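You operate a simulated robot arm through the tools that you are given. There is no shell and no other tool.

You are at the controls of a simulated robot arm. One attempt, no reset.

TASK
Wipe the crumbs and the sticky patch off the worktop by the microwave.
Fine: move the brown mug off the crumbs onto the cork mat first; lay the blue cloth back. Set down upright: brown mug. What is to be rubbed or washed off counts as gone when no trace of it is left.

The check looks at the end state, three seconds after you hand in, the way a careful person would. Anything else that was tipped, shoved, dropped, spilled or broken makes it a failure. Flat cloth is picked up by pressing the open fingertips on it (5 to 10 N) and closing them slowly along it; thin cloth reads only 2 to 8 mm in the jaws.

THE ROBOT
A 6-joint arm with a two-finger gripper, fixed in place. Base frame: the origin is on the floor under the middle of its stand, x ahead of it, y to its left, z up; the work surface is at about z = 910. Readings come in mm, degrees, newtons and seconds.
It reaches about 1572 mm from its shoulder. Its first joint turns from -166.0 to 166.0 degrees. Payload 2.45 kg.
Tool frame: the origin (TCP) lies between the finger pads and is the grasp point; the fingertips stand 20 mm ahead of it; z points along the fingers, y is the line along which they close. The gripper opens to 140 mm; its body begins 168 mm behind the TCP.
Orientation is that of the tool frame in the base frame, as a unit quaternion [w, x, y, z]. With the fingers straight down and closing along the base's y, the tool's x points along the base's -x, its y along +y and its z along -z.

THE INTERFACE
- The arm moves only by the tool step_arm. Its argument "deltas" is a list of rows, each a list of 3 entries, a list of its own where there are three numbers: the shift along the tool's x, y, z in mm, then the turn, a rotation vector about the tool's x, y, z in degrees, then the opening, from 0 (shut) to 1 (fully open). In form: [[[dx, dy, dz], [wx, wy, wz], hand], ...]. A call has 1 to 20 rows; each row shifts and turns the commanded pose from where the row before left it, along the tool's axes as they then stand. Each row takes 0.2 s and may step no farther than 50 mm and 8.6 degrees from the row before; otherwise, or with a gripper value out of range, the whole call is refused. Where a pose cannot be reached the arm comes as near as it can. A force on the tool above 70 N (or 10 N above the force at the start of the call, whichever is more), or a blocked arm, ends the call early, and 0.2 s more pass. The fingers move at their own pace (about 45 mm/s each) and stop on an object; they squeeze with about 25 N. The grip force told is the motor's: it shows also when the fingers shut on nothing. Time passes only in rows, and 0.2 s behind the last, so rows that do not move let the fingers close. The reply holds the time, the measured pose of the TCP, the force on the tool along the base axes, the opening and the grip force, in the units named above and with some noise, with the torque about the TCP (base axes, N m) and any sound that the robot's microphone picked up.
- Cameras (640 x 400 px; columns grow to the right, rows downward): "scene" is fixed at [219.9, 500.4, 1492.7]; the picture's right is [-0.65, -0.76, 0.00], its down [-0.39, 0.34, -0.86] and it looks along [0.65, -0.56, -0.52] (base axes); focal length 312 px, centre (320, 200). "wrist" rides on the gripper at [78, 11, -209] in the tool frame; the picture's right is [-0.14, 0.99, 0.00], its down [-0.92, -0.13, -0.37] and it looks along [-0.37, -0.05, 0.93] (tool axes); focal length 280 px, centre (320, 200). There is no depth. A picture from a camera that has moved, and an enlarged one, comes with that camera's place and axes in the base frame and with its lens.
- capture(camera): a new picture of that camera. No time passes.
- zoom(camera, box): a new picture of the part [left, top, right, bottom] of that camera's present view, enlarged. No time passes.
- finish_job(): hands the job in; it is judged then, once.

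Places have to be worked out from the pictures, the camera data and where the tool is seen. Open the gripper and draw the arm clear of the work before you hand the job in, unless the task says otherwise.

The tools are called after "Call:" by a JSON object that holds its "fn" and its "kwargs". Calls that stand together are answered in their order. step_arm: Moves the arm, as the interface text tells. Its arguments: {"type":"object","properties":{"deltas":{"type":"array","items":{"type":"array"}}},"required":["deltas"]} The other tools are called the same way: capture (camera) takes a picture; zoom (camera, box) takes an enlarged picture of a part of a camera's view; finish_job () hands the job in.

At the start:

```text
time_s: 0.0
tcp_pos: [841.0, 44.1, 1146.7]
tool_rot: [0.0, 0.0, 1.0, 0.0]
wrist_force: [-0.4, -0.1, -0.1]
moment: [0.02, 0.0, -0.01]
finger_gap: 140.2
gripper_force: 0.0
```

scene: 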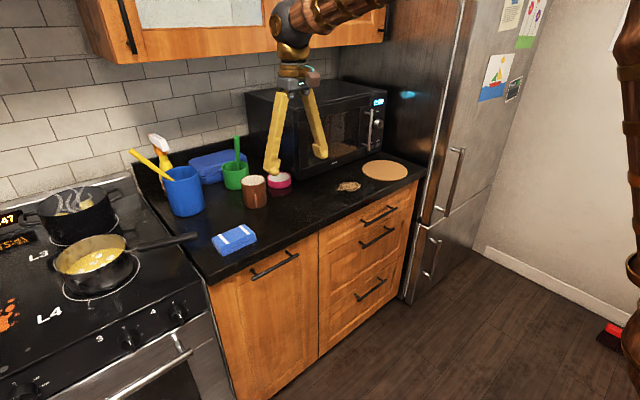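
wrist: 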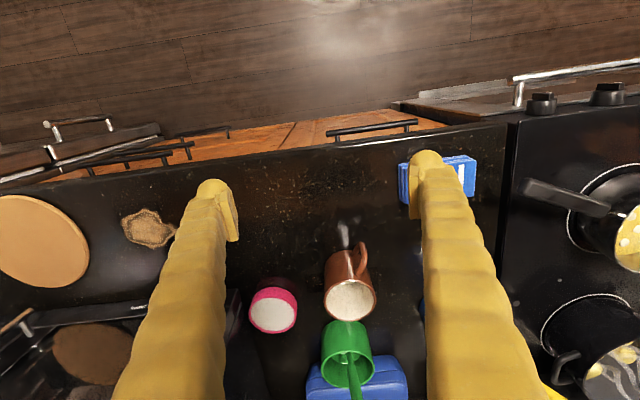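

I'll first look closely at the worktop to find the crumbs, the sticky patch, the mug, the mat and the cloth.

Call:
{"fn": "zoom", "kwargs": {"camera": "scene", "box": [200, 130, 440, 280]}}

Call:
{"fn": "zoom", "kwargs": {"camera": "wrist", "box": [230, 120, 510, 295]}}

Call:
{"fn": "zoom", "kwargs": {"camera": "wrist", "box": [0, 150, 320, 350]}}

```text
2.67 times, centred on (320, 205) of scene
camera zoom: at [219.9, 500.4, 1492.7], right [-0.65, -0.76, 0.0], down [-0.39, 0.34, -0.86], along [0.65, -0.56, -0.52], focal length 832 px, centre (320, 187)
```

zoom: 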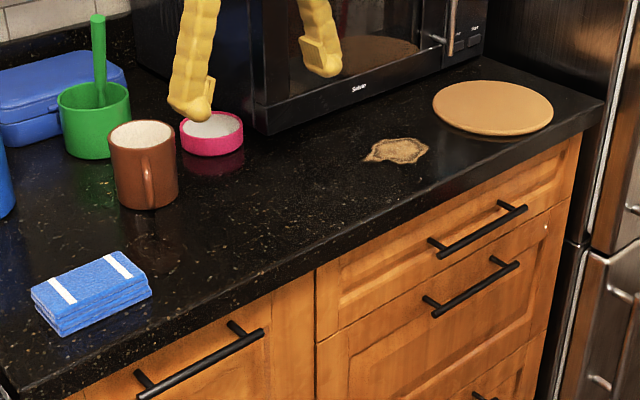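

```text
2.29 times, centred on (370, 208) of wrist
camera zoom: at [762.6, 56.0, 1356.4], right [0.14, 0.99, 0.0], down [0.92, -0.13, 0.37], along [0.37, -0.05, -0.93], focal length 641 px, centre (206, 183)
```

zoom: 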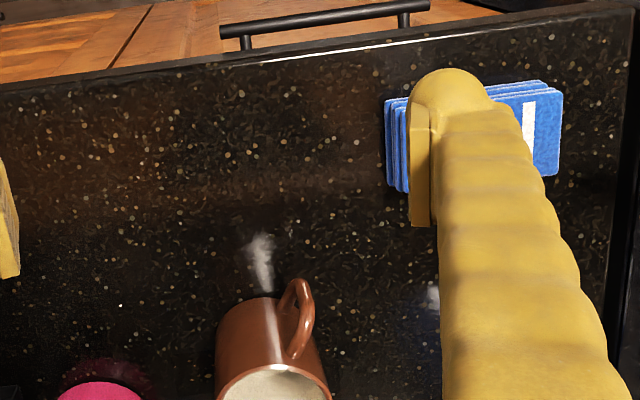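

```text
2.00 times, centred on (160, 250) of wrist
camera zoom: at [762.6, 56.0, 1356.4], right [0.14, 0.99, 0.0], down [0.92, -0.13, 0.37], along [0.37, -0.05, -0.93], focal length 561 px, centre (640, 100)
```

zoom: 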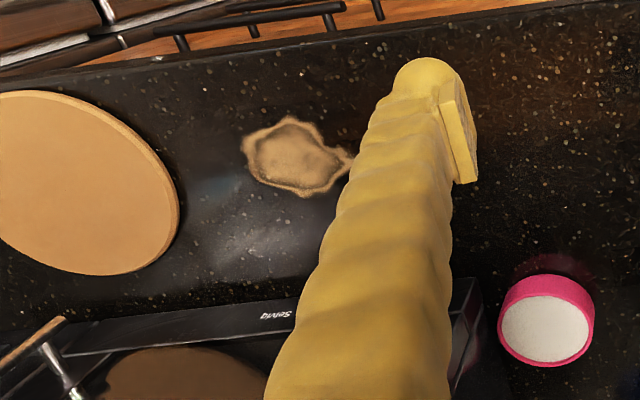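

The patch is near (951,-279), the mat near (947,-484), the mug near (1087,60) and the cloth near (925,220). I still need the cabinet clearance and a better look at the crumbs, so I'll zoom in on the cabinet and the mug area.

Call:
{"fn": "zoom", "kwargs": {"camera": "scene", "box": [0, 0, 400, 250]}}

Call:
{"fn": "zoom", "kwargs": {"camera": "scene", "box": [190, 150, 310, 225]}}

Call:
{"fn": "zoom", "kwargs": {"camera": "wrist", "box": [240, 210, 420, 322]}}

```text
1.60 times, centred on (200, 125) of scene
camera zoom: at [219.9, 500.4, 1492.7], right [-0.65, -0.76, 0.0], down [-0.39, 0.34, -0.86], along [0.65, -0.56, -0.52], focal length 499 px, centre (512, 320)
```

zoom: 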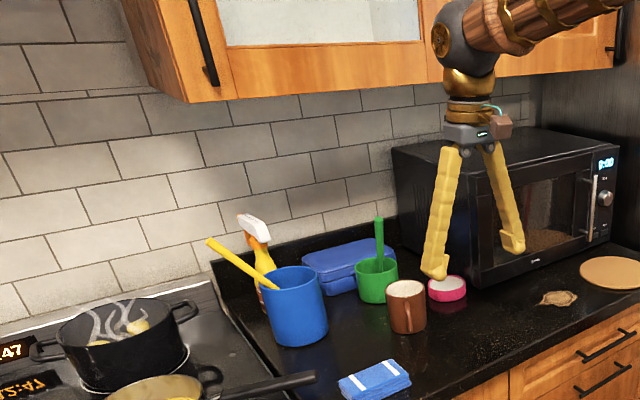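

```text
5.33 times, centred on (250, 188) of scene
camera zoom: at [219.9, 500.4, 1492.7], right [-0.65, -0.76, 0.0], down [-0.39, 0.34, -0.86], along [0.65, -0.56, -0.52], focal length 1664 px, centre (693, 267)
```

zoom: 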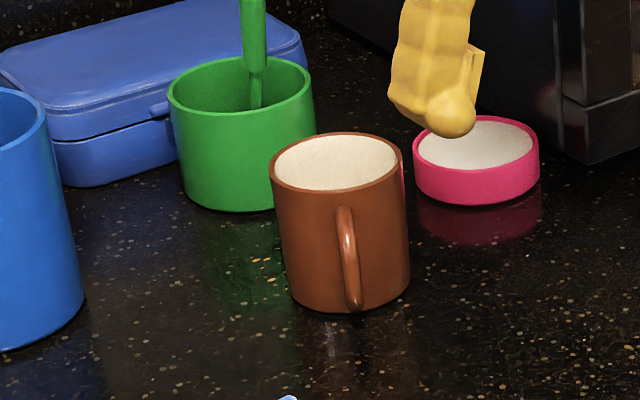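

```text
3.56 times, centred on (330, 266) of wrist
camera zoom: at [762.6, 56.0, 1356.4], right [0.14, 0.99, 0.0], down [0.92, -0.13, 0.37], along [0.37, -0.05, -0.93], focal length 997 px, centre (284, -35)
```

zoom: 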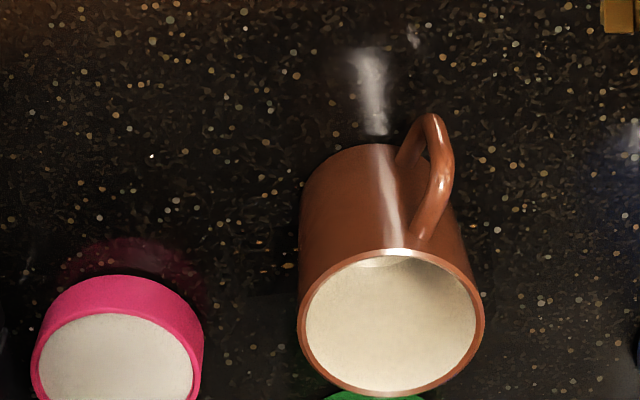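

The cabinet front is at about x=1160 with its underside at about z=1384, so there is room to work in front of it. I'll move forward about 110 mm at the same height to view the mug and the worktop around it from above.

Call:
{"fn": "step_arm", "kwargs": {"deltas": [[[-30, 0, 0], [0, 0, 0], 1], [[-40, 0, 0], [0, 0, 0], 1], [[-40, 0, 0], [0, 0, 0], 1], [[0, 0, 0], [0, 0, 0], 1]]}}

Call:
{"fn": "capture", "kwargs": {"camera": "wrist"}}

Call:
{"fn": "capture", "kwargs": {"camera": "scene"}}

```text
time_s: 1.0
tcp_pos: [953.7, 44.6, 1147.7]
tool_rot: [0.0, -0.001, 1.0, -0.001]
wrist_force: [-0.3, 0.9, -0.1]
moment: [0.01, 0.0, 0.03]
finger_gap: 140.1
gripper_force: 0.1
```

```text
taken
camera wrist: at [874.7, 56.0, 1355.9], right [0.14, 0.99, 0.0], down [0.92, -0.13, 0.37], along [0.37, -0.05, -0.93], focal length 280 px, centre (320, 200)
```

wrist: 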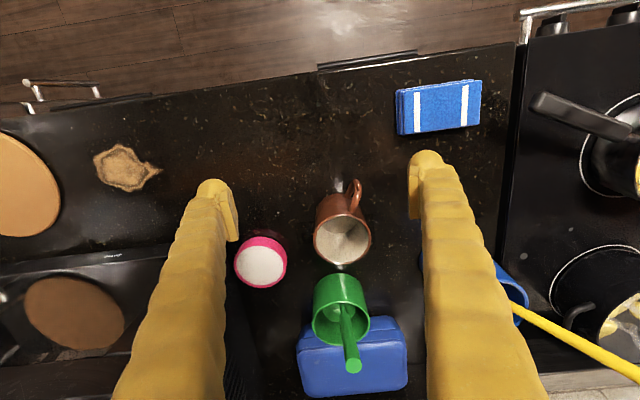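

```text
taken
```

scene: 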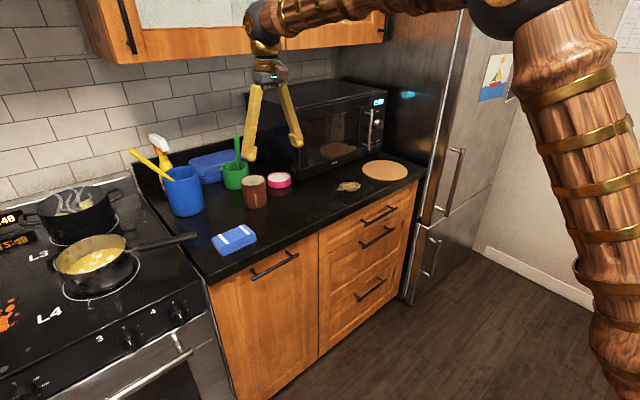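

Call:
{"fn": "zoom", "kwargs": {"camera": "wrist", "box": [230, 130, 430, 255]}}

Call:
{"fn": "zoom", "kwargs": {"camera": "wrist", "box": [300, 165, 396, 225]}}

Call:
{"fn": "zoom", "kwargs": {"camera": "wrist", "box": [380, 65, 508, 145]}}

```text
3.20 times, centred on (330, 192) of wrist
camera zoom: at [874.7, 56.0, 1355.9], right [0.14, 0.99, 0.0], down [0.92, -0.13, 0.37], along [0.37, -0.05, -0.93], focal length 897 px, centre (288, 224)
```

zoom: 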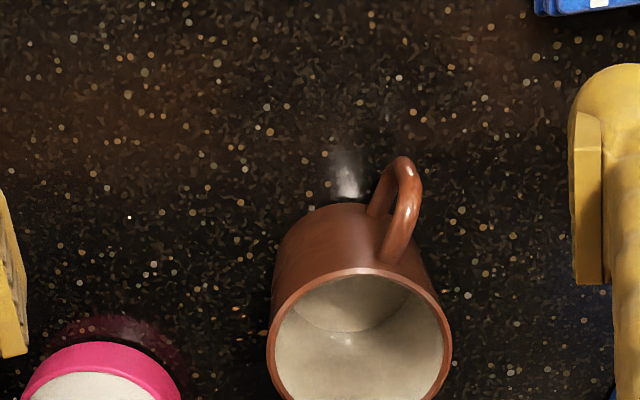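

```text
6.67 times, centred on (348, 195) of wrist
camera zoom: at [874.7, 56.0, 1355.9], right [0.14, 0.99, 0.0], down [0.92, -0.13, 0.37], along [0.37, -0.05, -0.93], focal length 1869 px, centre (133, 233)
```

zoom: 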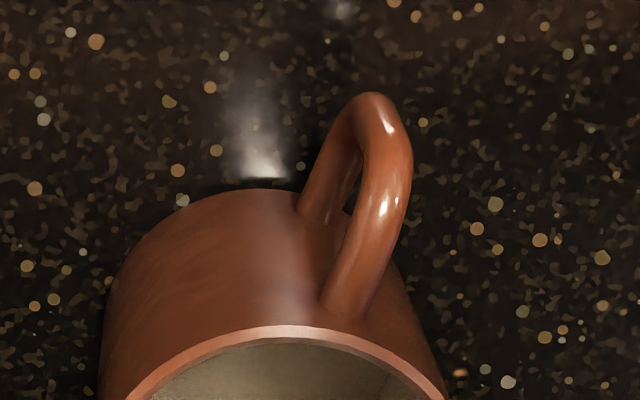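

```text
5.00 times, centred on (444, 105) of wrist
camera zoom: at [874.7, 56.0, 1355.9], right [0.14, 0.99, 0.0], down [0.92, -0.13, 0.37], along [0.37, -0.05, -0.93], focal length 1402 px, centre (-300, 675)
```

zoom: 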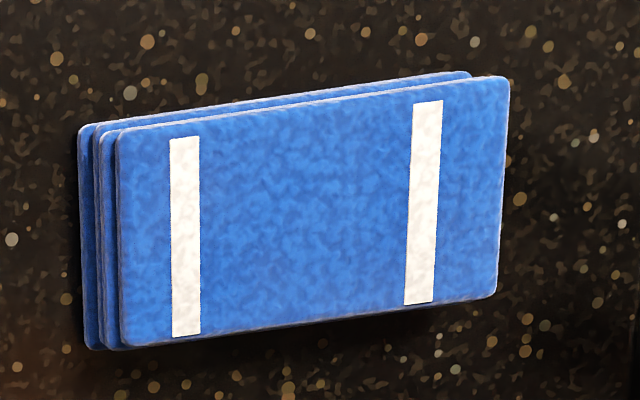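

The mug is empty and stands at about (1085,60), with a 42 mm radius and its handle pointing toward me. The cloth is a folded pad about 107×59 mm at (927,225). I'll move above the mug now, with one finger on each side of it, and check the alignment.

Call:
{"fn": "step_arm", "kwargs": {"deltas": [[[-35, 5, 0], [0, 0, 0], 1], [[-40, 5, 0], [0, 0, 0], 1], [[-35, 5, 0], [0, 0, 0], 1], [[-21, 1, 0], [0, 0, 0], 1], [[0, 0, 30], [0, 0, 0], 1], [[0, 0, 30], [0, 0, 0], 1], [[0, 0, 0], [0, 0, 0], 1]]}}

Call:
{"fn": "capture", "kwargs": {"camera": "wrist"}}

Call:
{"fn": "capture", "kwargs": {"camera": "scene"}}

Call:
{"fn": "zoom", "kwargs": {"camera": "scene", "box": [200, 70, 360, 170]}}

Call:
{"fn": "zoom", "kwargs": {"camera": "scene", "box": [200, 215, 272, 260]}}

```text
time_s: 2.6
tcp_pos: [1080.1, 60.4, 1088.7]
tool_rot: [0.0, 0.0, 1.0, 0.0]
wrist_force: [0.0, 0.1, 1.3]
moment: [-0.01, 0.01, -0.01]
finger_gap: 140.0
gripper_force: 0.1
```

```text
taken
camera wrist: at [1001.9, 72.3, 1296.8], right [0.14, 0.99, 0.0], down [0.92, -0.13, 0.37], along [0.37, -0.05, -0.93], focal length 280 px, centre (320, 200)
```

wrist: 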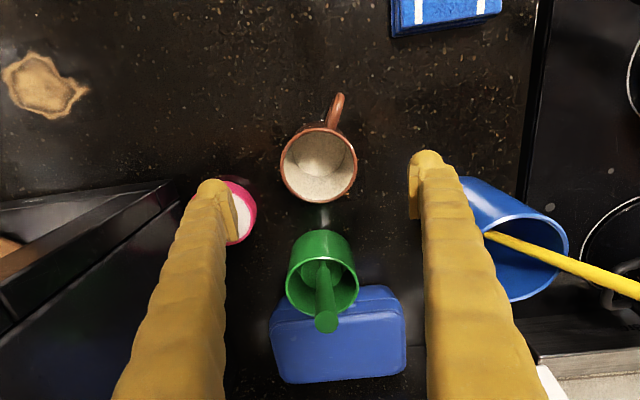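

```text
taken
```

scene: 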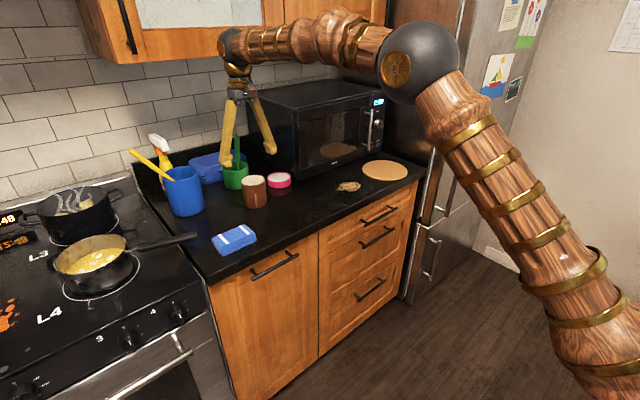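

```text
4.00 times, centred on (280, 120) of scene
camera zoom: at [219.9, 500.4, 1492.7], right [-0.65, -0.76, 0.0], down [-0.39, 0.34, -0.86], along [0.65, -0.56, -0.52], focal length 1248 px, centre (480, 520)
```

zoom: 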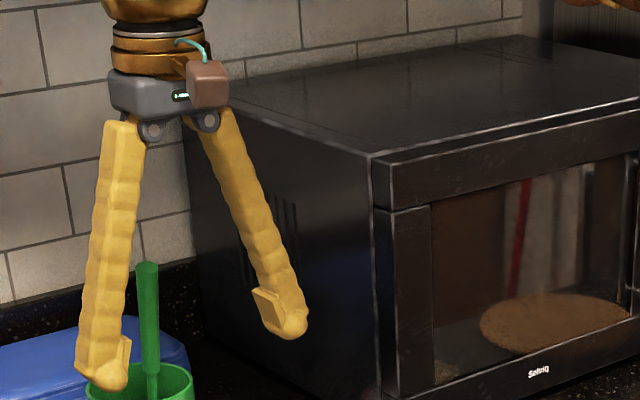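

```text
8.89 times, centred on (236, 238) of scene
camera zoom: at [219.9, 500.4, 1492.7], right [-0.65, -0.76, 0.0], down [-0.39, 0.34, -0.86], along [0.65, -0.56, -0.52], focal length 2773 px, centre (1067, -133)
```

zoom: 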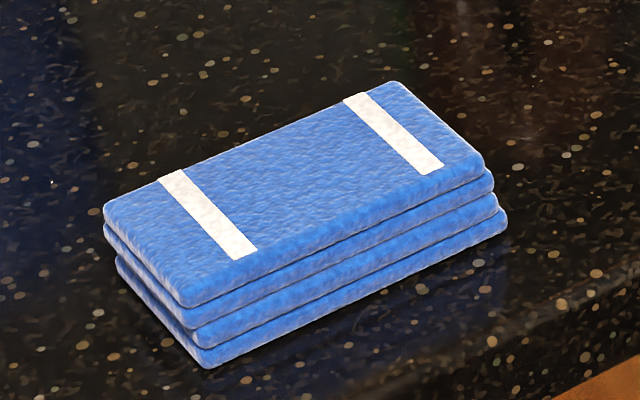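

The fingers straddle the mug well and its centre is at about (1082,60.5). I'll go down to z≈968 and close gently on it.

Call:
{"fn": "step_arm", "kwargs": {"deltas": [[[-2, 0, 35], [0, 0, 0], 1], [[0, 0, 35], [0, 0, 0], 1], [[0, 0, 30], [0, 0, 0], 1], [[0, 0, 20], [0, 0, 0], 1], [[0, 0, 0], [0, 0, 0], 1]]}}

Call:
{"fn": "capture", "kwargs": {"camera": "wrist"}}

Call:
{"fn": "zoom", "kwargs": {"camera": "scene", "box": [190, 110, 318, 215]}}

```text
time_s: 3.8
tcp_pos: [1084.1, 62.0, 969.9]
tool_rot: [0.0, 0.0, 1.0, 0.0]
wrist_force: [0.1, -0.4, 0.2]
moment: [0.01, -0.01, 0.0]
finger_gap: 140.1
gripper_force: 0.0
```

```text
taken
camera wrist: at [1005.2, 72.8, 1178.0], right [0.14, 0.99, 0.0], down [0.92, -0.13, 0.37], along [0.37, -0.05, -0.93], focal length 280 px, centre (320, 200)
```

wrist: 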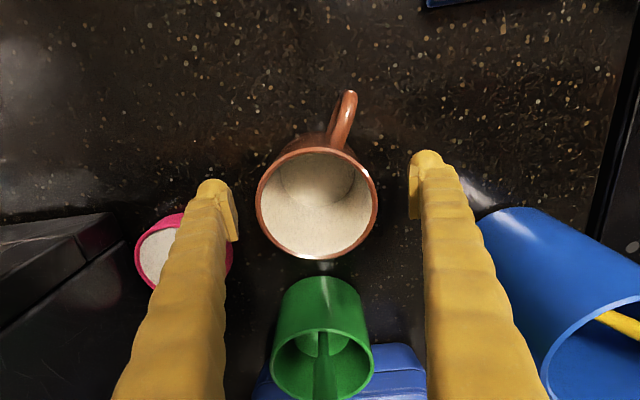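

```text
3.81 times, centred on (254, 162) of scene
camera zoom: at [219.9, 500.4, 1492.7], right [-0.65, -0.76, 0.0], down [-0.39, 0.34, -0.86], along [0.65, -0.56, -0.52], focal length 1188 px, centre (571, 343)
```

zoom: 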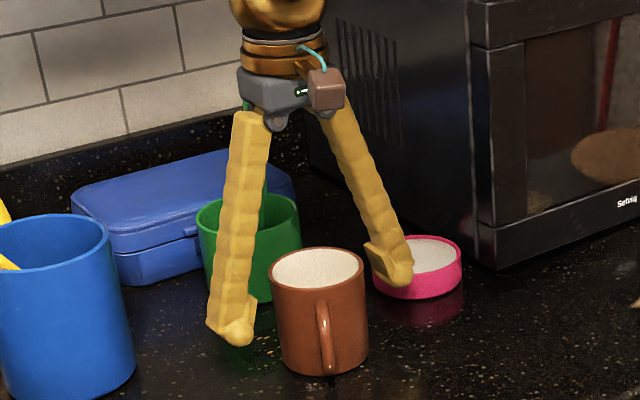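

The readings agree that the mug is centred between the fingers within a few millimetres. I'll close in stages until the fingers hold it.

Call:
{"fn": "step_arm", "kwargs": {"deltas": [[[2, 0, 0], [0, 0, 0], 0.85], [[0, 0, 0], [0, 0, 0], 0.72], [[0, 0, 0], [0, 0, 0], 0.64], [[0, 0, 0], [0, 0, 0], 0.6], [[0, 0, 0], [0, 0, 0], 0.55], [[0, 0, 0], [0, 0, 0], 0.5], [[0, 0, 0], [0, 0, 0], 0.5]]}}

Call:
{"fn": "capture", "kwargs": {"camera": "wrist"}}

```text
time_s: 5.4
tcp_pos: [1080.3, 60.7, 968.7]
tool_rot: [0.0, 0.0, 1.0, -0.001]
wrist_force: [0.4, 0.0, 2.3]
moment: [0.17, 0.13, 0.0]
finger_gap: 83.3
gripper_force: 24.5
```

```text
taken
camera wrist: at [1002.9, 72.2, 1177.9], right [0.14, 0.99, 0.0], down [0.92, -0.13, 0.37], along [0.37, -0.05, -0.93], focal length 280 px, centre (320, 200)
```

wrist: 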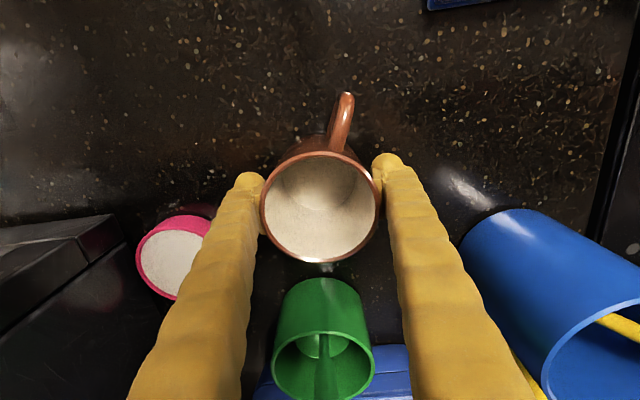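

The mug is held at 83.3 mm with 24.5 N. I'll lift it straight up and look at what lies beneath.

Call:
{"fn": "step_arm", "kwargs": {"deltas": [[[0, 0, -8], [0, 0, 0], 0.5], [[0, 0, -14], [0, 0, 0], 0.5], [[0, 0, -20], [0, 0, 0], 0.5], [[0, 0, -25], [0, 0, 0], 0.5], [[0, 0, -20], [0, 0, 0], 0.5], [[0, 0, -10], [0, 0, 0], 0.5], [[0, 0, 0], [0, 0, 0], 0.5]]}}

Call:
{"fn": "zoom", "kwargs": {"camera": "scene", "box": [190, 120, 318, 220]}}

Call:
{"fn": "capture", "kwargs": {"camera": "wrist"}}

```text
time_s: 7.0
tcp_pos: [1082.8, 59.8, 1064.5]
tool_rot: [0.0, -0.001, 1.0, 0.001]
wrist_force: [0.0, 0.0, -3.4]
moment: [0.0, -0.03, 0.02]
finger_gap: 84.1
gripper_force: 24.9
```

```text
4.00 times, centred on (254, 170) of scene
camera zoom: at [219.9, 500.4, 1492.7], right [-0.65, -0.76, 0.0], down [-0.39, 0.34, -0.86], along [0.65, -0.56, -0.52], focal length 1248 px, centre (584, 320)
```

zoom: 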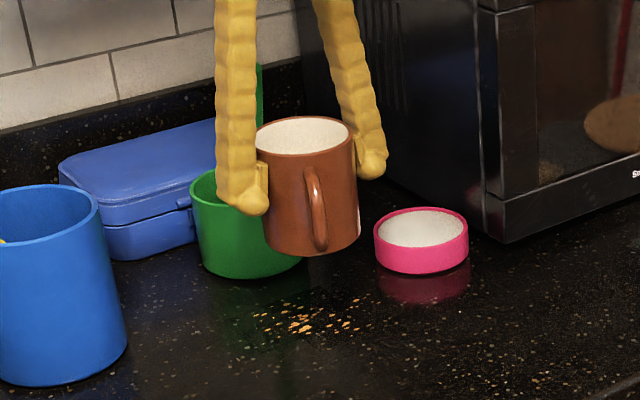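

```text
taken
camera wrist: at [1004.2, 71.4, 1273.5], right [0.14, 0.99, 0.0], down [0.92, -0.13, 0.37], along [0.36, -0.05, -0.93], focal length 280 px, centre (320, 200)
```

wrist: 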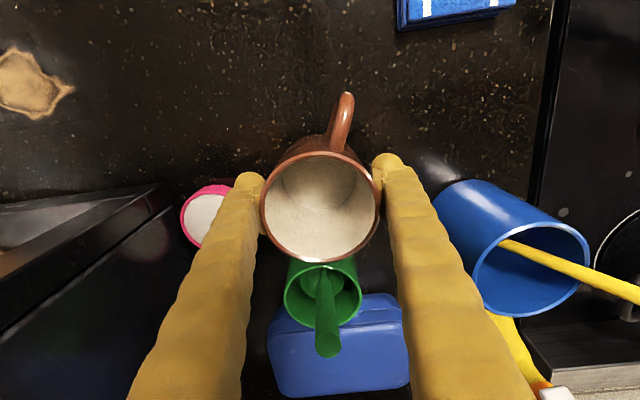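

Crumbs are now visible at roughly x 1060–1150, y 10–96, where the mug stood and close to the green pot. I'll draw the mug back to x≈950 and carry it to the right toward the mat.

Call:
{"fn": "step_arm", "kwargs": {"deltas": [[[15, 0, 0], [0, 0, 0], 0.5], [[30, 0, 0], [0, 0, 0], 0.5], [[35, 0, 0], [0, 0, 0], 0.5], [[35, 0, 0], [0, 0, 0], 0.5], [[18, -15, 0], [0, 0, 0], 0.5], [[0, -30, 0], [0, 0, 0], 0.5], [[0, -40, 0], [0, 0, 0], 0.5], [[0, -40, 0], [0, 0, 0], 0.5], [[0, -40, 0], [0, 0, 0], 0.5], [[0, -40, 0], [0, 0, 0], 0.5], [[0, -40, 0], [0, 0, 0], 0.5], [[0, -40, 0], [0, 0, 0], 0.5], [[0, -40, 0], [0, 0, 0], 0.5], [[0, -30, 0], [0, 0, 0], 0.5], [[0, -15, 0], [0, 0, 0], 0.5], [[0, 0, 0], [0, 0, 0], 0.5]]}}

Call:
{"fn": "capture", "kwargs": {"camera": "wrist"}}

Call:
{"fn": "capture", "kwargs": {"camera": "scene"}}

Call:
{"fn": "zoom", "kwargs": {"camera": "scene", "box": [220, 160, 316, 220]}}

```text
time_s: 10.4
tcp_pos: [948.2, -308.9, 1065.2]
tool_rot: [0.0, 0.0, 1.0, 0.001]
wrist_force: [-1.0, -0.1, -3.3]
moment: [-0.03, -0.03, 0.02]
finger_gap: 83.9
gripper_force: 24.4
```

```text
taken
camera wrist: at [870.4, -298.0, 1273.9], right [0.14, 0.99, 0.0], down [0.92, -0.13, 0.37], along [0.37, -0.05, -0.93], focal length 280 px, centre (320, 200)
```

wrist: 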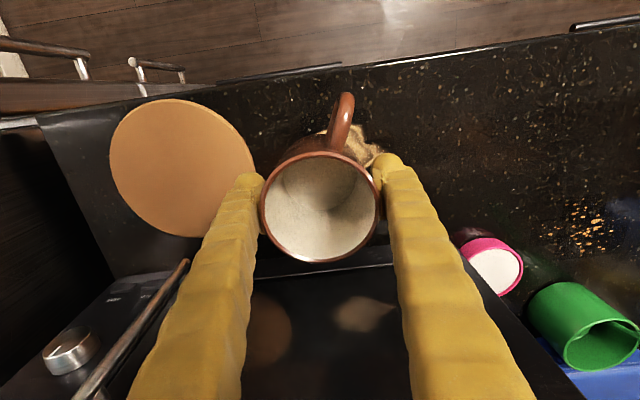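

```text
taken
```

scene: 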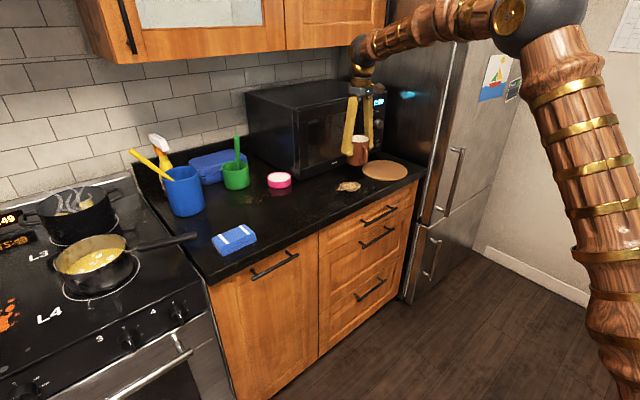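

```text
6.67 times, centred on (268, 190) of scene
camera zoom: at [219.9, 500.4, 1492.7], right [-0.65, -0.76, 0.0], down [-0.39, 0.34, -0.86], along [0.65, -0.56, -0.52], focal length 2080 px, centre (667, 267)
```

zoom: 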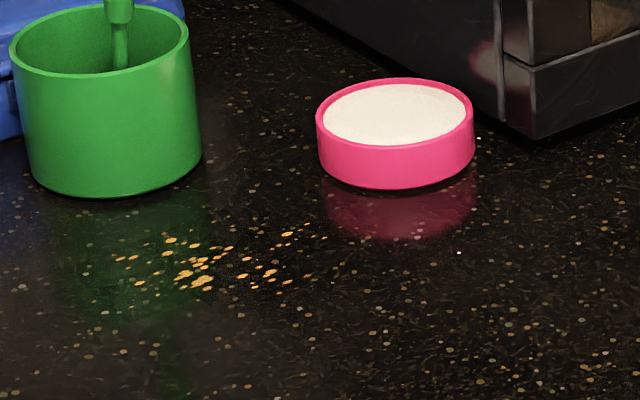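

The mat's centre is at about (943,-486), so I'll carry the mug over it and lower partway to about z=1000.

Call:
{"fn": "step_arm", "kwargs": {"deltas": [[[0, -20, 0], [0, 0, 0], 0.5], [[1, -35, 0], [0, 0, 0], 0.5], [[1, -40, 0], [0, 0, 0], 0.5], [[1, -40, 0], [0, 0, 0], 0.5], [[1, -28, 0], [0, 0, 0], 0.5], [[0, -12, 0], [0, 0, 0], 0.5], [[0, 0, 20], [0, 0, 0], 0.5], [[0, 0, 25], [0, 0, 0], 0.5], [[0, 0, 20], [0, 0, 0], 0.5], [[0, 0, 0], [0, 0, 0], 0.5]]}}

Call:
{"fn": "capture", "kwargs": {"camera": "wrist"}}

Call:
{"fn": "zoom", "kwargs": {"camera": "scene", "box": [320, 110, 448, 190]}}

```text
time_s: 12.6
tcp_pos: [945.3, -484.3, 998.9]
tool_rot: [-0.001, 0.0, 1.0, 0.0]
wrist_force: [-0.4, 0.0, -2.9]
moment: [-0.01, 0.0, 0.04]
finger_gap: 83.6
gripper_force: 25.1
```

```text
taken
camera wrist: at [866.9, -473.7, 1207.9], right [0.14, 0.99, 0.0], down [0.92, -0.13, 0.37], along [0.37, -0.05, -0.93], focal length 280 px, centre (320, 200)
```

wrist: 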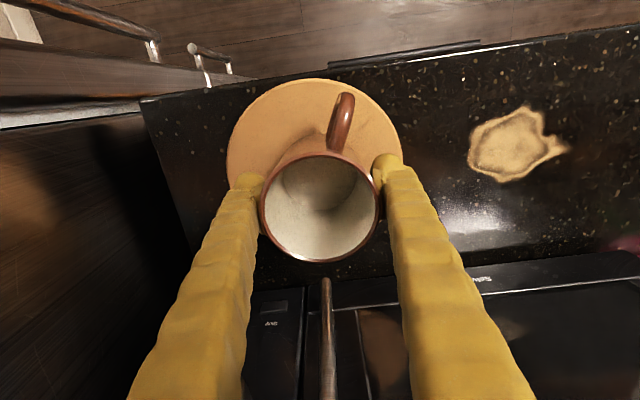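

```text
5.00 times, centred on (384, 150) of scene
camera zoom: at [219.9, 500.4, 1492.7], right [-0.65, -0.76, 0.0], down [-0.39, 0.34, -0.86], along [0.65, -0.56, -0.52], focal length 1560 px, centre (0, 450)
```

zoom: 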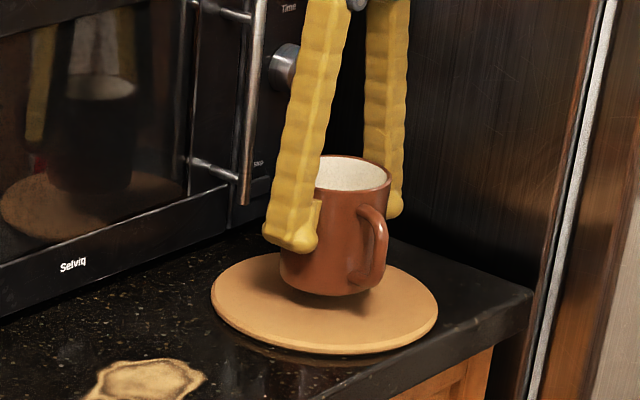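

The mug hangs centred over the mat, and contact should come at about TCP z≈977. I'll lower slowly and watch the force.

Call:
{"fn": "step_arm", "kwargs": {"deltas": [[[0, 0, 8], [0, 0, 0], 0.5], [[0, 0, 6], [0, 0, 0], 0.5], [[0, 0, 3], [0, 0, 0], 0.5], [[0, 0, 2], [0, 0, 0], 0.5], [[0, 0, 0], [0, 0, 0], 0.5]]}}

Call:
{"fn": "zoom", "kwargs": {"camera": "scene", "box": [320, 110, 448, 190]}}

```text
time_s: 13.8
tcp_pos: [944.9, -482.7, 980.2]
tool_rot: [0.0, 0.0, 1.0, 0.0]
wrist_force: [-1.2, -0.3, -3.4]
moment: [0.0, -0.04, 0.02]
finger_gap: 83.9
gripper_force: 25.0
```

```text
5.00 times, centred on (384, 150) of scene
camera zoom: at [219.9, 500.4, 1492.7], right [-0.65, -0.76, 0.0], down [-0.39, 0.34, -0.86], along [0.65, -0.56, -0.52], focal length 1560 px, centre (0, 450)
```

zoom: 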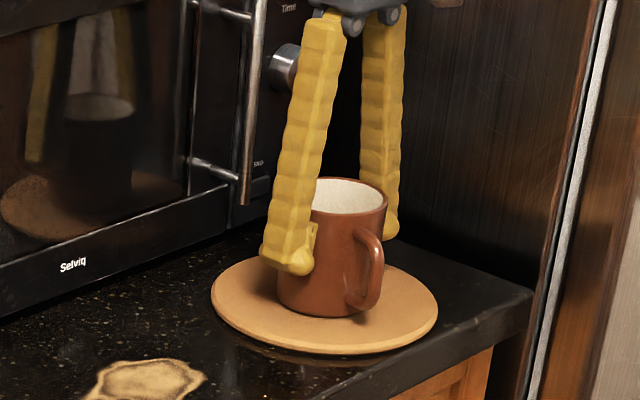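

There is no contact yet, since the force still reads only the mug's weight. I'll continue down in small steps.

Call:
{"fn": "step_arm", "kwargs": {"deltas": [[[0, 0, 1.5], [0, 0, 0], 0.5], [[0, 0, 1], [0, 0, 0], 0.5], [[0, 0, 0], [0, 0, 0], 0.5]]}}

```text
time_s: 14.6
tcp_pos: [945.9, -484.0, 979.5]
tool_rot: [0.001, -0.001, 1.0, -0.001]
wrist_force: [-0.4, 0.6, 15.5]
moment: [0.04, 0.17, 0.01]
finger_gap: 83.5
gripper_force: 24.9
```

The mug has touched down on the mat at 15.5 N. I'll ease up about 1.5 mm to shed the load, then check before opening.

Call:
{"fn": "step_arm", "kwargs": {"deltas": [[[0, 0, -1], [0, 0, 0], 0.5], [[0, 0, -0.4], [0, 0, 0], 0.5], [[0, 0, 0], [0, 0, 0], 0.5]]}}

```text
time_s: 15.4
tcp_pos: [944.9, -482.6, 979.4]
tool_rot: [0.0, 0.001, 1.0, 0.0]
wrist_force: [3.4, -0.7, 5.5]
moment: [-0.05, -0.14, -0.03]
finger_gap: 83.8
gripper_force: 24.9
```

The load is down to about 5 N with the mug resting on the mat. I'll open gradually so both fingers leave it evenly.

Call:
{"fn": "step_arm", "kwargs": {"deltas": [[[0, 0, -0.3], [0, 0, 0], 0.6], [[0, 0, 0], [0, 0, 0], 0.62], [[0, 0, 0], [0, 0, 0], 0.66], [[0, 0, 0], [0, 0, 0], 0.72], [[0, 0, 0], [0, 0, 0], 0.8], [[0, 0, 0], [0, 0, 0], 0.9], [[0, 0, 0], [0, 0, 0], 0.95], [[0, 0, 0], [0, 0, 0], 0.95]]}}

Call:
{"fn": "capture", "kwargs": {"camera": "wrist"}}

Call:
{"fn": "zoom", "kwargs": {"camera": "scene", "box": [320, 110, 448, 190]}}

```text
time_s: 17.2
tcp_pos: [945.5, -484.1, 980.2]
tool_rot: [-0.002, 0.0, 1.0, 0.0]
wrist_force: [0.5, 0.4, 0.1]
moment: [0.05, 0.0, -0.04]
finger_gap: 133.0
gripper_force: 0.0
```

```text
taken
camera wrist: at [867.1, -472.8, 1188.6], right [0.14, 0.99, 0.0], down [0.92, -0.13, 0.37], along [0.37, -0.05, -0.93], focal length 280 px, centre (320, 200)
```

wrist: 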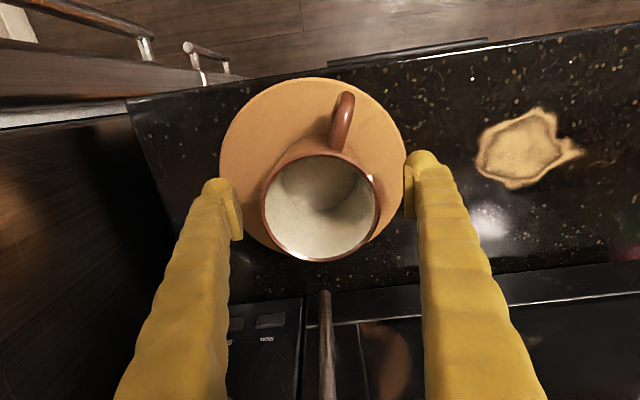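

```text
5.00 times, centred on (384, 150) of scene
camera zoom: at [219.9, 500.4, 1492.7], right [-0.65, -0.76, 0.0], down [-0.39, 0.34, -0.86], along [0.65, -0.56, -0.52], focal length 1560 px, centre (0, 450)
```

zoom: 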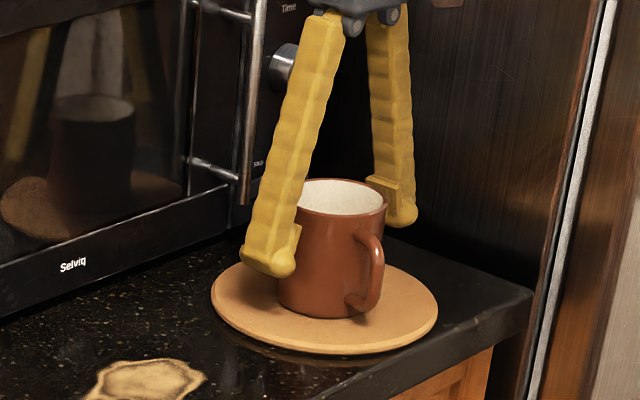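

The mug stands upright on the mat and the fingers are clear of it. I'll rise straight up to about z=1120 and head back left.

Call:
{"fn": "step_arm", "kwargs": {"deltas": [[[0, 0, -20], [0, 0, 0], 0.95], [[0, 0, -35], [0, 0, 0], 0.95], [[0, 0, -40], [0, 0, 0], 0.95], [[0, 0, -40], [0, 0, 0], 0.95], [[0, 20, -5], [0, 0, 0], 0.95], [[0, 40, 0], [0, 0, 0], 0.95], [[0, 45, 0], [0, 0, 0], 0.95], [[0, 45, 0], [0, 0, 0], 0.95], [[0, 45, 0], [0, 0, 0], 0.95], [[0, 45, 0], [0, 0, 0], 0.95], [[0, 20, 0], [0, 0, 0], 0.95], [[0, 0, 0], [0, 0, 0], 0.95]]}}

Call:
{"fn": "capture", "kwargs": {"camera": "wrist"}}

Call:
{"fn": "capture", "kwargs": {"camera": "scene"}}

```text
time_s: 19.8
tcp_pos: [944.9, -224.6, 1118.6]
tool_rot: [0.001, 0.0, 1.0, -0.001]
wrist_force: [-0.3, -0.3, -0.1]
moment: [0.02, 0.01, -0.01]
finger_gap: 133.0
gripper_force: 0.0
```

```text
taken
camera wrist: at [866.2, -212.7, 1326.9], right [0.14, 0.99, 0.0], down [0.92, -0.13, 0.37], along [0.37, -0.05, -0.93], focal length 280 px, centre (320, 200)
```

wrist: 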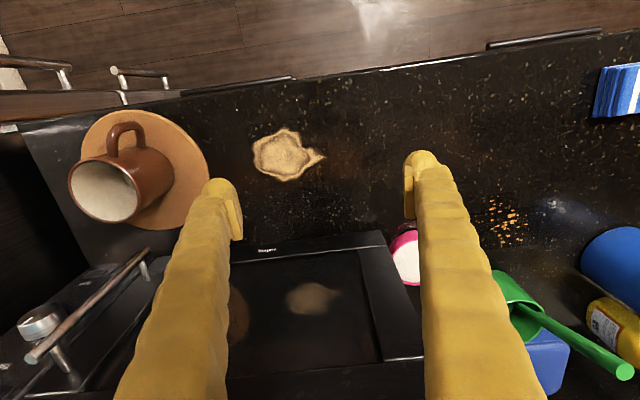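

```text
taken
```

scene: 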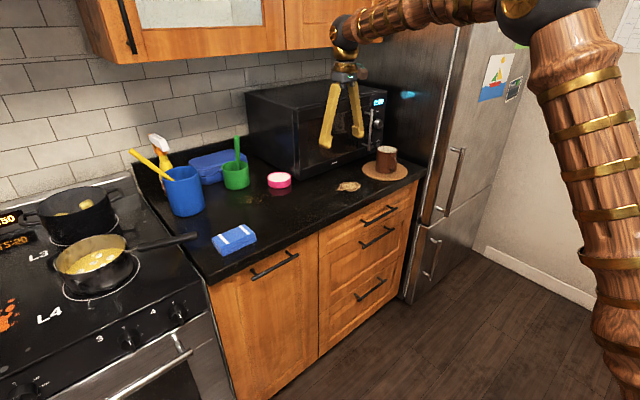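

Now I'll zoom in on the patch and crumbs to get their exact extents.

Call:
{"fn": "zoom", "kwargs": {"camera": "wrist", "box": [235, 110, 347, 190]}}

Call:
{"fn": "zoom", "kwargs": {"camera": "wrist", "box": [460, 180, 572, 250]}}

Call:
{"fn": "zoom", "kwargs": {"camera": "scene", "box": [225, 175, 289, 215]}}

```text
5.00 times, centred on (291, 150) of wrist
camera zoom: at [866.2, -212.7, 1326.9], right [0.14, 0.99, 0.0], down [0.92, -0.13, 0.37], along [0.37, -0.05, -0.93], focal length 1402 px, centre (465, 450)
```

zoom: 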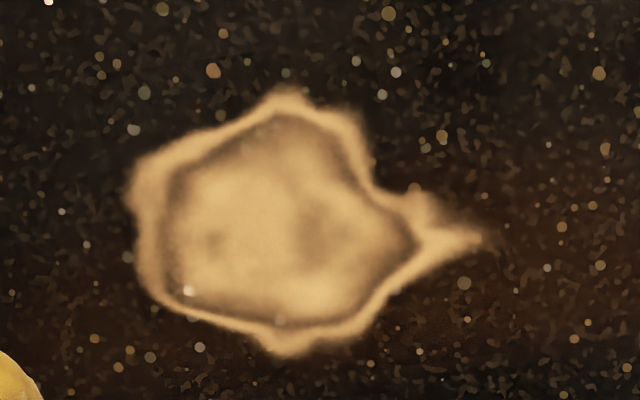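

```text
5.71 times, centred on (516, 215) of wrist
camera zoom: at [866.2, -212.7, 1326.9], right [0.14, 0.99, 0.0], down [0.92, -0.13, 0.37], along [0.37, -0.05, -0.93], focal length 1602 px, centre (-800, 114)
```

zoom: 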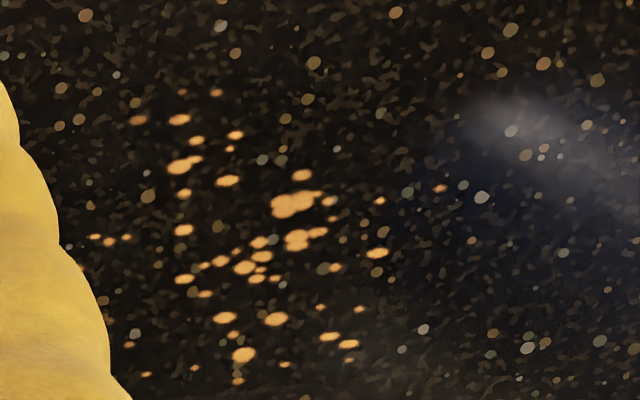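

```text
10.00 times, centred on (257, 195) of scene
camera zoom: at [219.9, 500.4, 1492.7], right [-0.65, -0.76, 0.0], down [-0.39, 0.34, -0.86], along [0.65, -0.56, -0.52], focal length 3119 px, centre (950, 250)
```

zoom: 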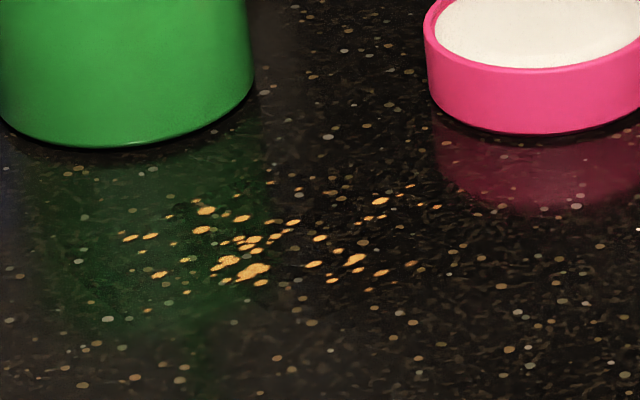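

The crumbs span x 1062–1162, y 5–112, and the patch spans x 913–993, y -323 to -218. A green handle leans forward to about (1162,54,1137), so I'll hold the cloth with the tool tilted 20° back to stay clear of it. I'll go above the cloth now and tilt.

Call:
{"fn": "step_arm", "kwargs": {"deltas": [[[0, 20, 0], [0, 0, 0], 1], [[0, 40, 0], [0, 0, 0], 1], [[0, 45, 0], [0, 0, 0], 1], [[0, 45, 0], [0, 0, 0], 1], [[0, 45, 0], [0, 0, 0], 1], [[0, 45, 0], [0, 0, 0], 1], [[0, 45, 0], [0, 0, 0], 1], [[0, 45, 0], [0, 0, 0], 1], [[5, 45, 0], [0, 0, 0], 1], [[8, 40, 0], [0, 0, 0], 1], [[8, 25, 0], [0, 0, 0], 1], [[0, 10, 0], [0, 0, 0], 1], [[0, 0, 0], [0, -5, 0], 1], [[0, 0, 0], [0, -5, 0], 1], [[0, 0, 0], [0, -5, 0], 1], [[0, 0, 0], [0, -5, 0], 1], [[0, 0, 0], [0, 0, 0], 1]]}}

Call:
{"fn": "capture", "kwargs": {"camera": "wrist"}}

Call:
{"fn": "capture", "kwargs": {"camera": "scene"}}

```text
time_s: 23.4
tcp_pos: [924.7, 227.0, 1120.3]
tool_rot: [0.174, 0.001, 0.985, -0.001]
wrist_force: [-0.3, 1.2, 0.1]
moment: [-0.02, 0.0, 0.04]
finger_gap: 139.9
gripper_force: 0.0
```

```text
taken
camera wrist: at [778.5, 237.6, 1289.1], right [0.13, 0.99, 0.05], down [0.74, -0.13, 0.66], along [0.66, -0.05, -0.75], focal length 280 px, centre (320, 200)
```

wrist: 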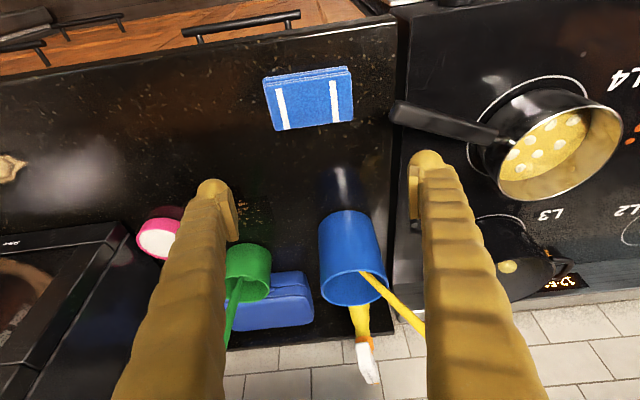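

```text
taken
```

scene: 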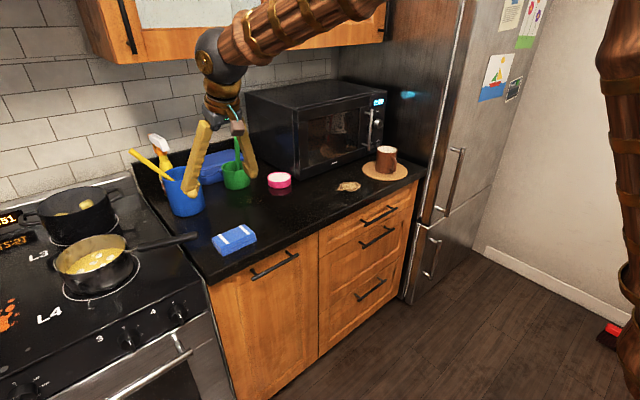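

The pan handle tip, at about (931,320,978), is too close for the fingers to straddle the cloth's long side. I'll turn the tool 90° and grip the cloth across its short 59 mm side, leaning away from the pan.

Call:
{"fn": "step_arm", "kwargs": {"deltas": [[[0, 0, 0], [0, 5, 0], 1], [[0, 0, 0], [0, 5, 0], 1], [[0, 0, 0], [0, 5, 0], 1], [[0, 0, 0], [0, 5, 0], 1], [[0, 0, 0], [0, 0, -7.5], 0.9], [[0, 0, 0], [0, 0, -7.5], 0.8], [[0, 0, 0], [0, 0, -7.5], 0.8], [[0, 0, 0], [0, 0, -7.5], 0.8], [[0, 0, 0], [0, 0, -7.5], 0.8], [[0, 0, 0], [0, 0, -7.5], 0.8], [[0, 0, 0], [0, 0, -7.5], 0.8], [[0, 0, 0], [0, 0, -7.5], 0.8], [[0, 0, 0], [0, 0, -7.5], 0.8], [[0, 0, 0], [0, 0, -7.5], 0.8], [[0, 0, 0], [0, 0, -7.5], 0.8], [[0, 0, 0], [0, 0, -7.5], 0.8], [[0, 0, 0], [0, 0, 0], 0.8]]}}

Call:
{"fn": "capture", "kwargs": {"camera": "wrist"}}

Call:
{"fn": "capture", "kwargs": {"camera": "scene"}}

```text
time_s: 27.0
tcp_pos: [924.2, 227.4, 1120.8]
tool_rot: [0.0, 0.708, -0.706, 0.0]
wrist_force: [-0.4, 0.6, -0.2]
moment: [-0.01, 0.01, -0.01]
finger_gap: 112.0
gripper_force: 0.1
```

```text
taken
camera wrist: at [913.1, 148.4, 1328.6], right [-0.99, 0.14, 0.0], down [0.13, 0.92, 0.37], along [0.05, 0.37, -0.93], focal length 280 px, centre (320, 200)
```

wrist: 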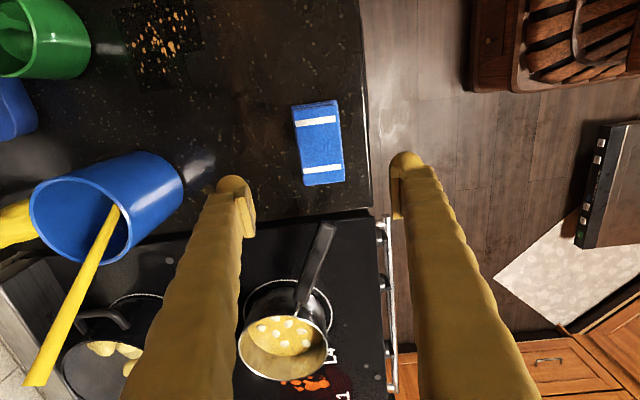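

```text
taken
```

scene: 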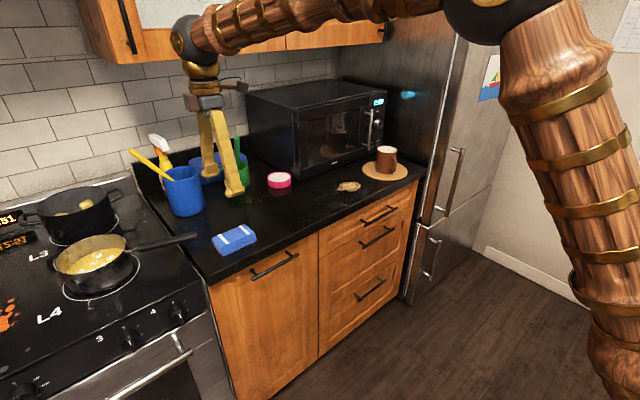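

Call:
{"fn": "zoom", "kwargs": {"camera": "wrist", "box": [256, 90, 384, 200]}}

Call:
{"fn": "zoom", "kwargs": {"camera": "wrist", "box": [80, 0, 240, 100]}}

```text
3.64 times, centred on (320, 145) of wrist
camera zoom: at [913.1, 148.4, 1328.6], right [-0.99, 0.14, 0.0], down [0.13, 0.92, 0.37], along [0.05, 0.37, -0.93], focal length 1020 px, centre (320, 400)
```

zoom: 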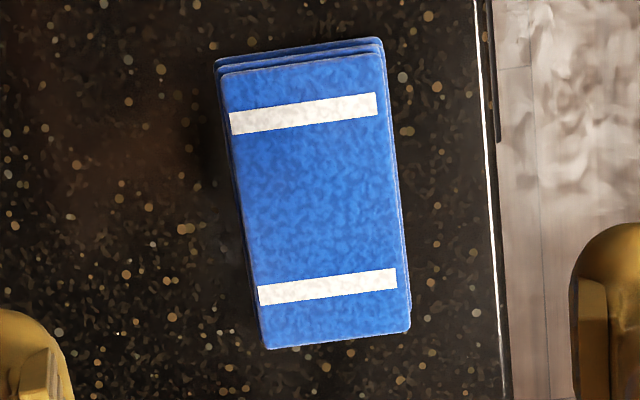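

```text
4.00 times, centred on (160, 50) of wrist
camera zoom: at [913.1, 148.4, 1328.6], right [-0.99, 0.14, 0.0], down [0.13, 0.92, 0.37], along [0.05, 0.37, -0.93], focal length 1122 px, centre (960, 800)
```

zoom: 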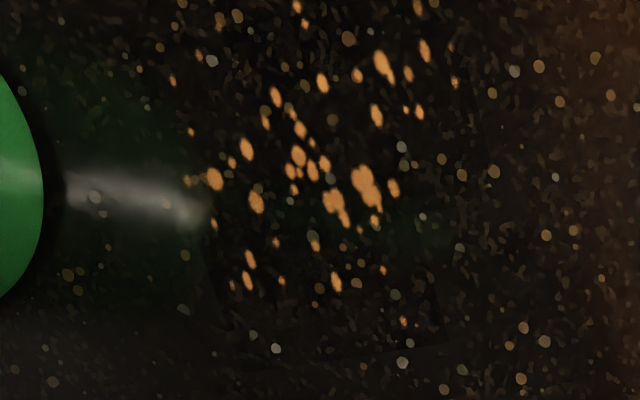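

The cloth is axis-aligned, x 893–953 and y 172–281, centred at about (924,226). I'll tilt 12° so the body leans to -y, then go down to about z≈945 with the fingers on either side of its short dimension.

Call:
{"fn": "step_arm", "kwargs": {"deltas": [[[0, 0, 0], [0, -6, 0], 0.75], [[0, 0, 0], [0, -6, 0], 0.75], [[3.9, 0, -0.8], [0, 0, 0], 0.75], [[7.3, 0, 34.2], [0, 0, 0], 0.75], [[7.3, 0, 34.2], [0, 0, 0], 0.75], [[7.3, 0, 34.2], [0, 0, 0], 0.75], [[7.3, 0, 34.2], [0, 0, 0], 0.75], [[7.3, 0, 34.2], [0, 0, 0], 0.75], [[0, 0, 0], [0, 0, 0], 0.75]]}}

Call:
{"fn": "capture", "kwargs": {"camera": "wrist"}}

Call:
{"fn": "zoom", "kwargs": {"camera": "scene", "box": [170, 170, 298, 260]}}

```text
time_s: 29.0
tcp_pos: [923.1, 224.8, 946.5]
tool_rot: [-0.074, 0.703, -0.703, -0.074]
wrist_force: [0.1, 0.2, 0.2]
moment: [-0.03, -0.01, -0.03]
finger_gap: 105.0
gripper_force: 0.0
```

```text
taken
camera wrist: at [913.1, 104.2, 1133.9], right [-0.99, 0.13, 0.03], down [0.13, 0.82, 0.55], along [0.05, 0.55, -0.83], focal length 280 px, centre (320, 200)
```

wrist: 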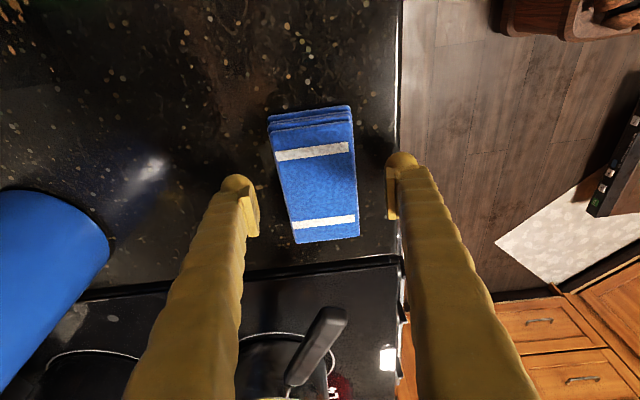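

```text
4.44 times, centred on (234, 215) of scene
camera zoom: at [219.9, 500.4, 1492.7], right [-0.65, -0.76, 0.0], down [-0.39, 0.34, -0.86], along [0.65, -0.56, -0.52], focal length 1386 px, centre (702, 133)
```

zoom: 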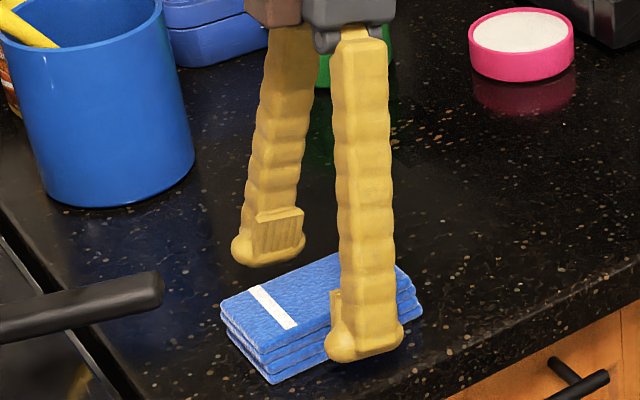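

The fingers straddle the cloth at its middle. I'll lower another ~10 mm in small steps so the tips sit just above the worktop, shifting 2 mm to centre.

Call:
{"fn": "step_arm", "kwargs": {"deltas": [[[1, -2, 4.9], [0, 0, 0], 0.75], [[0.6, 0, 2.9], [0, 0, 0], 0.75], [[0.4, 0, 2], [0, 0, 0], 0.75], [[0, 0, 0], [0, 0, 0], 0.75]]}}

Call:
{"fn": "zoom", "kwargs": {"camera": "scene", "box": [200, 200, 280, 250]}}

```text
time_s: 30.0
tcp_pos: [926.3, 222.7, 935.3]
tool_rot: [-0.073, 0.703, -0.703, -0.074]
wrist_force: [0.6, 0.4, -0.5]
moment: [-0.02, 0.03, -0.01]
finger_gap: 105.2
gripper_force: 0.0
```

```text
8.00 times, centred on (240, 225) of scene
camera zoom: at [219.9, 500.4, 1492.7], right [-0.65, -0.76, 0.0], down [-0.39, 0.34, -0.86], along [0.65, -0.56, -0.52], focal length 2496 px, centre (960, 0)
```

zoom: 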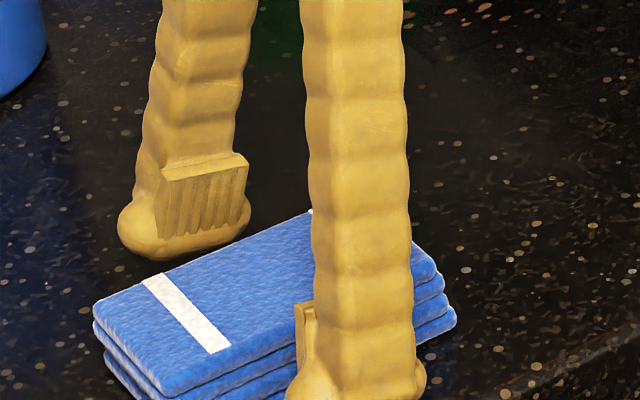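

There is no contact with the worktop and the fingers are level with the cloth's side. I'll close slowly and watch the gap.

Call:
{"fn": "step_arm", "kwargs": {"deltas": [[[0, 0, 0], [0, 0, 0], 0.65], [[0, 0, 0], [0, 0, 0], 0.55], [[0, 0, 0], [0, 0, 0], 0.48], [[0, 0, 0], [0, 0, 0], 0.44], [[0, 0, 0], [0, 0, 0], 0.41], [[0, 0, 0], [0, 0, 0], 0.38], [[0, 0, 0], [0, 0, 0], 0.38]]}}

Call:
{"fn": "capture", "kwargs": {"camera": "wrist"}}

Call:
{"fn": "zoom", "kwargs": {"camera": "scene", "box": [200, 200, 280, 250]}}

```text
time_s: 31.6
tcp_pos: [925.6, 222.1, 935.5]
tool_rot: [0.074, -0.703, 0.703, 0.074]
wrist_force: [-0.9, -1.4, 0.6]
moment: [-0.04, 0.05, 0.05]
finger_gap: 65.6
gripper_force: 25.0
```

```text
taken
camera wrist: at [915.1, 102.8, 1123.3], right [-0.99, 0.13, 0.03], down [0.13, 0.82, 0.55], along [0.05, 0.55, -0.83], focal length 280 px, centre (320, 200)
```

wrist: 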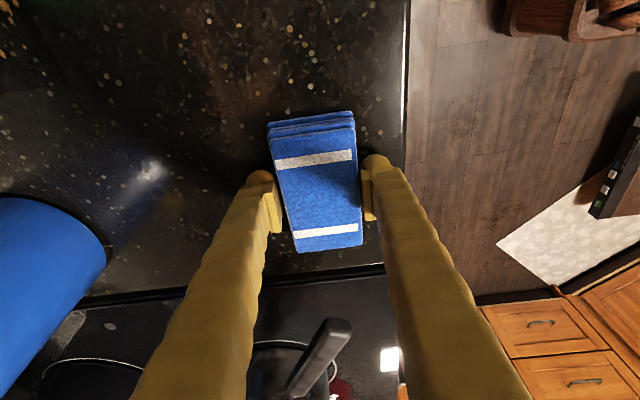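

```text
8.00 times, centred on (240, 225) of scene
camera zoom: at [219.9, 500.4, 1492.7], right [-0.65, -0.76, 0.0], down [-0.39, 0.34, -0.86], along [0.65, -0.56, -0.52], focal length 2496 px, centre (960, 0)
```

zoom: 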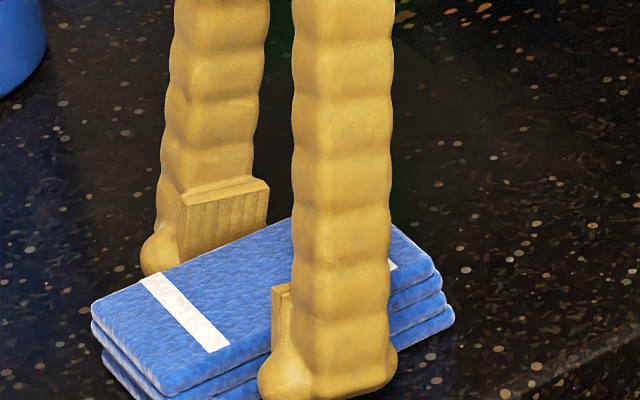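

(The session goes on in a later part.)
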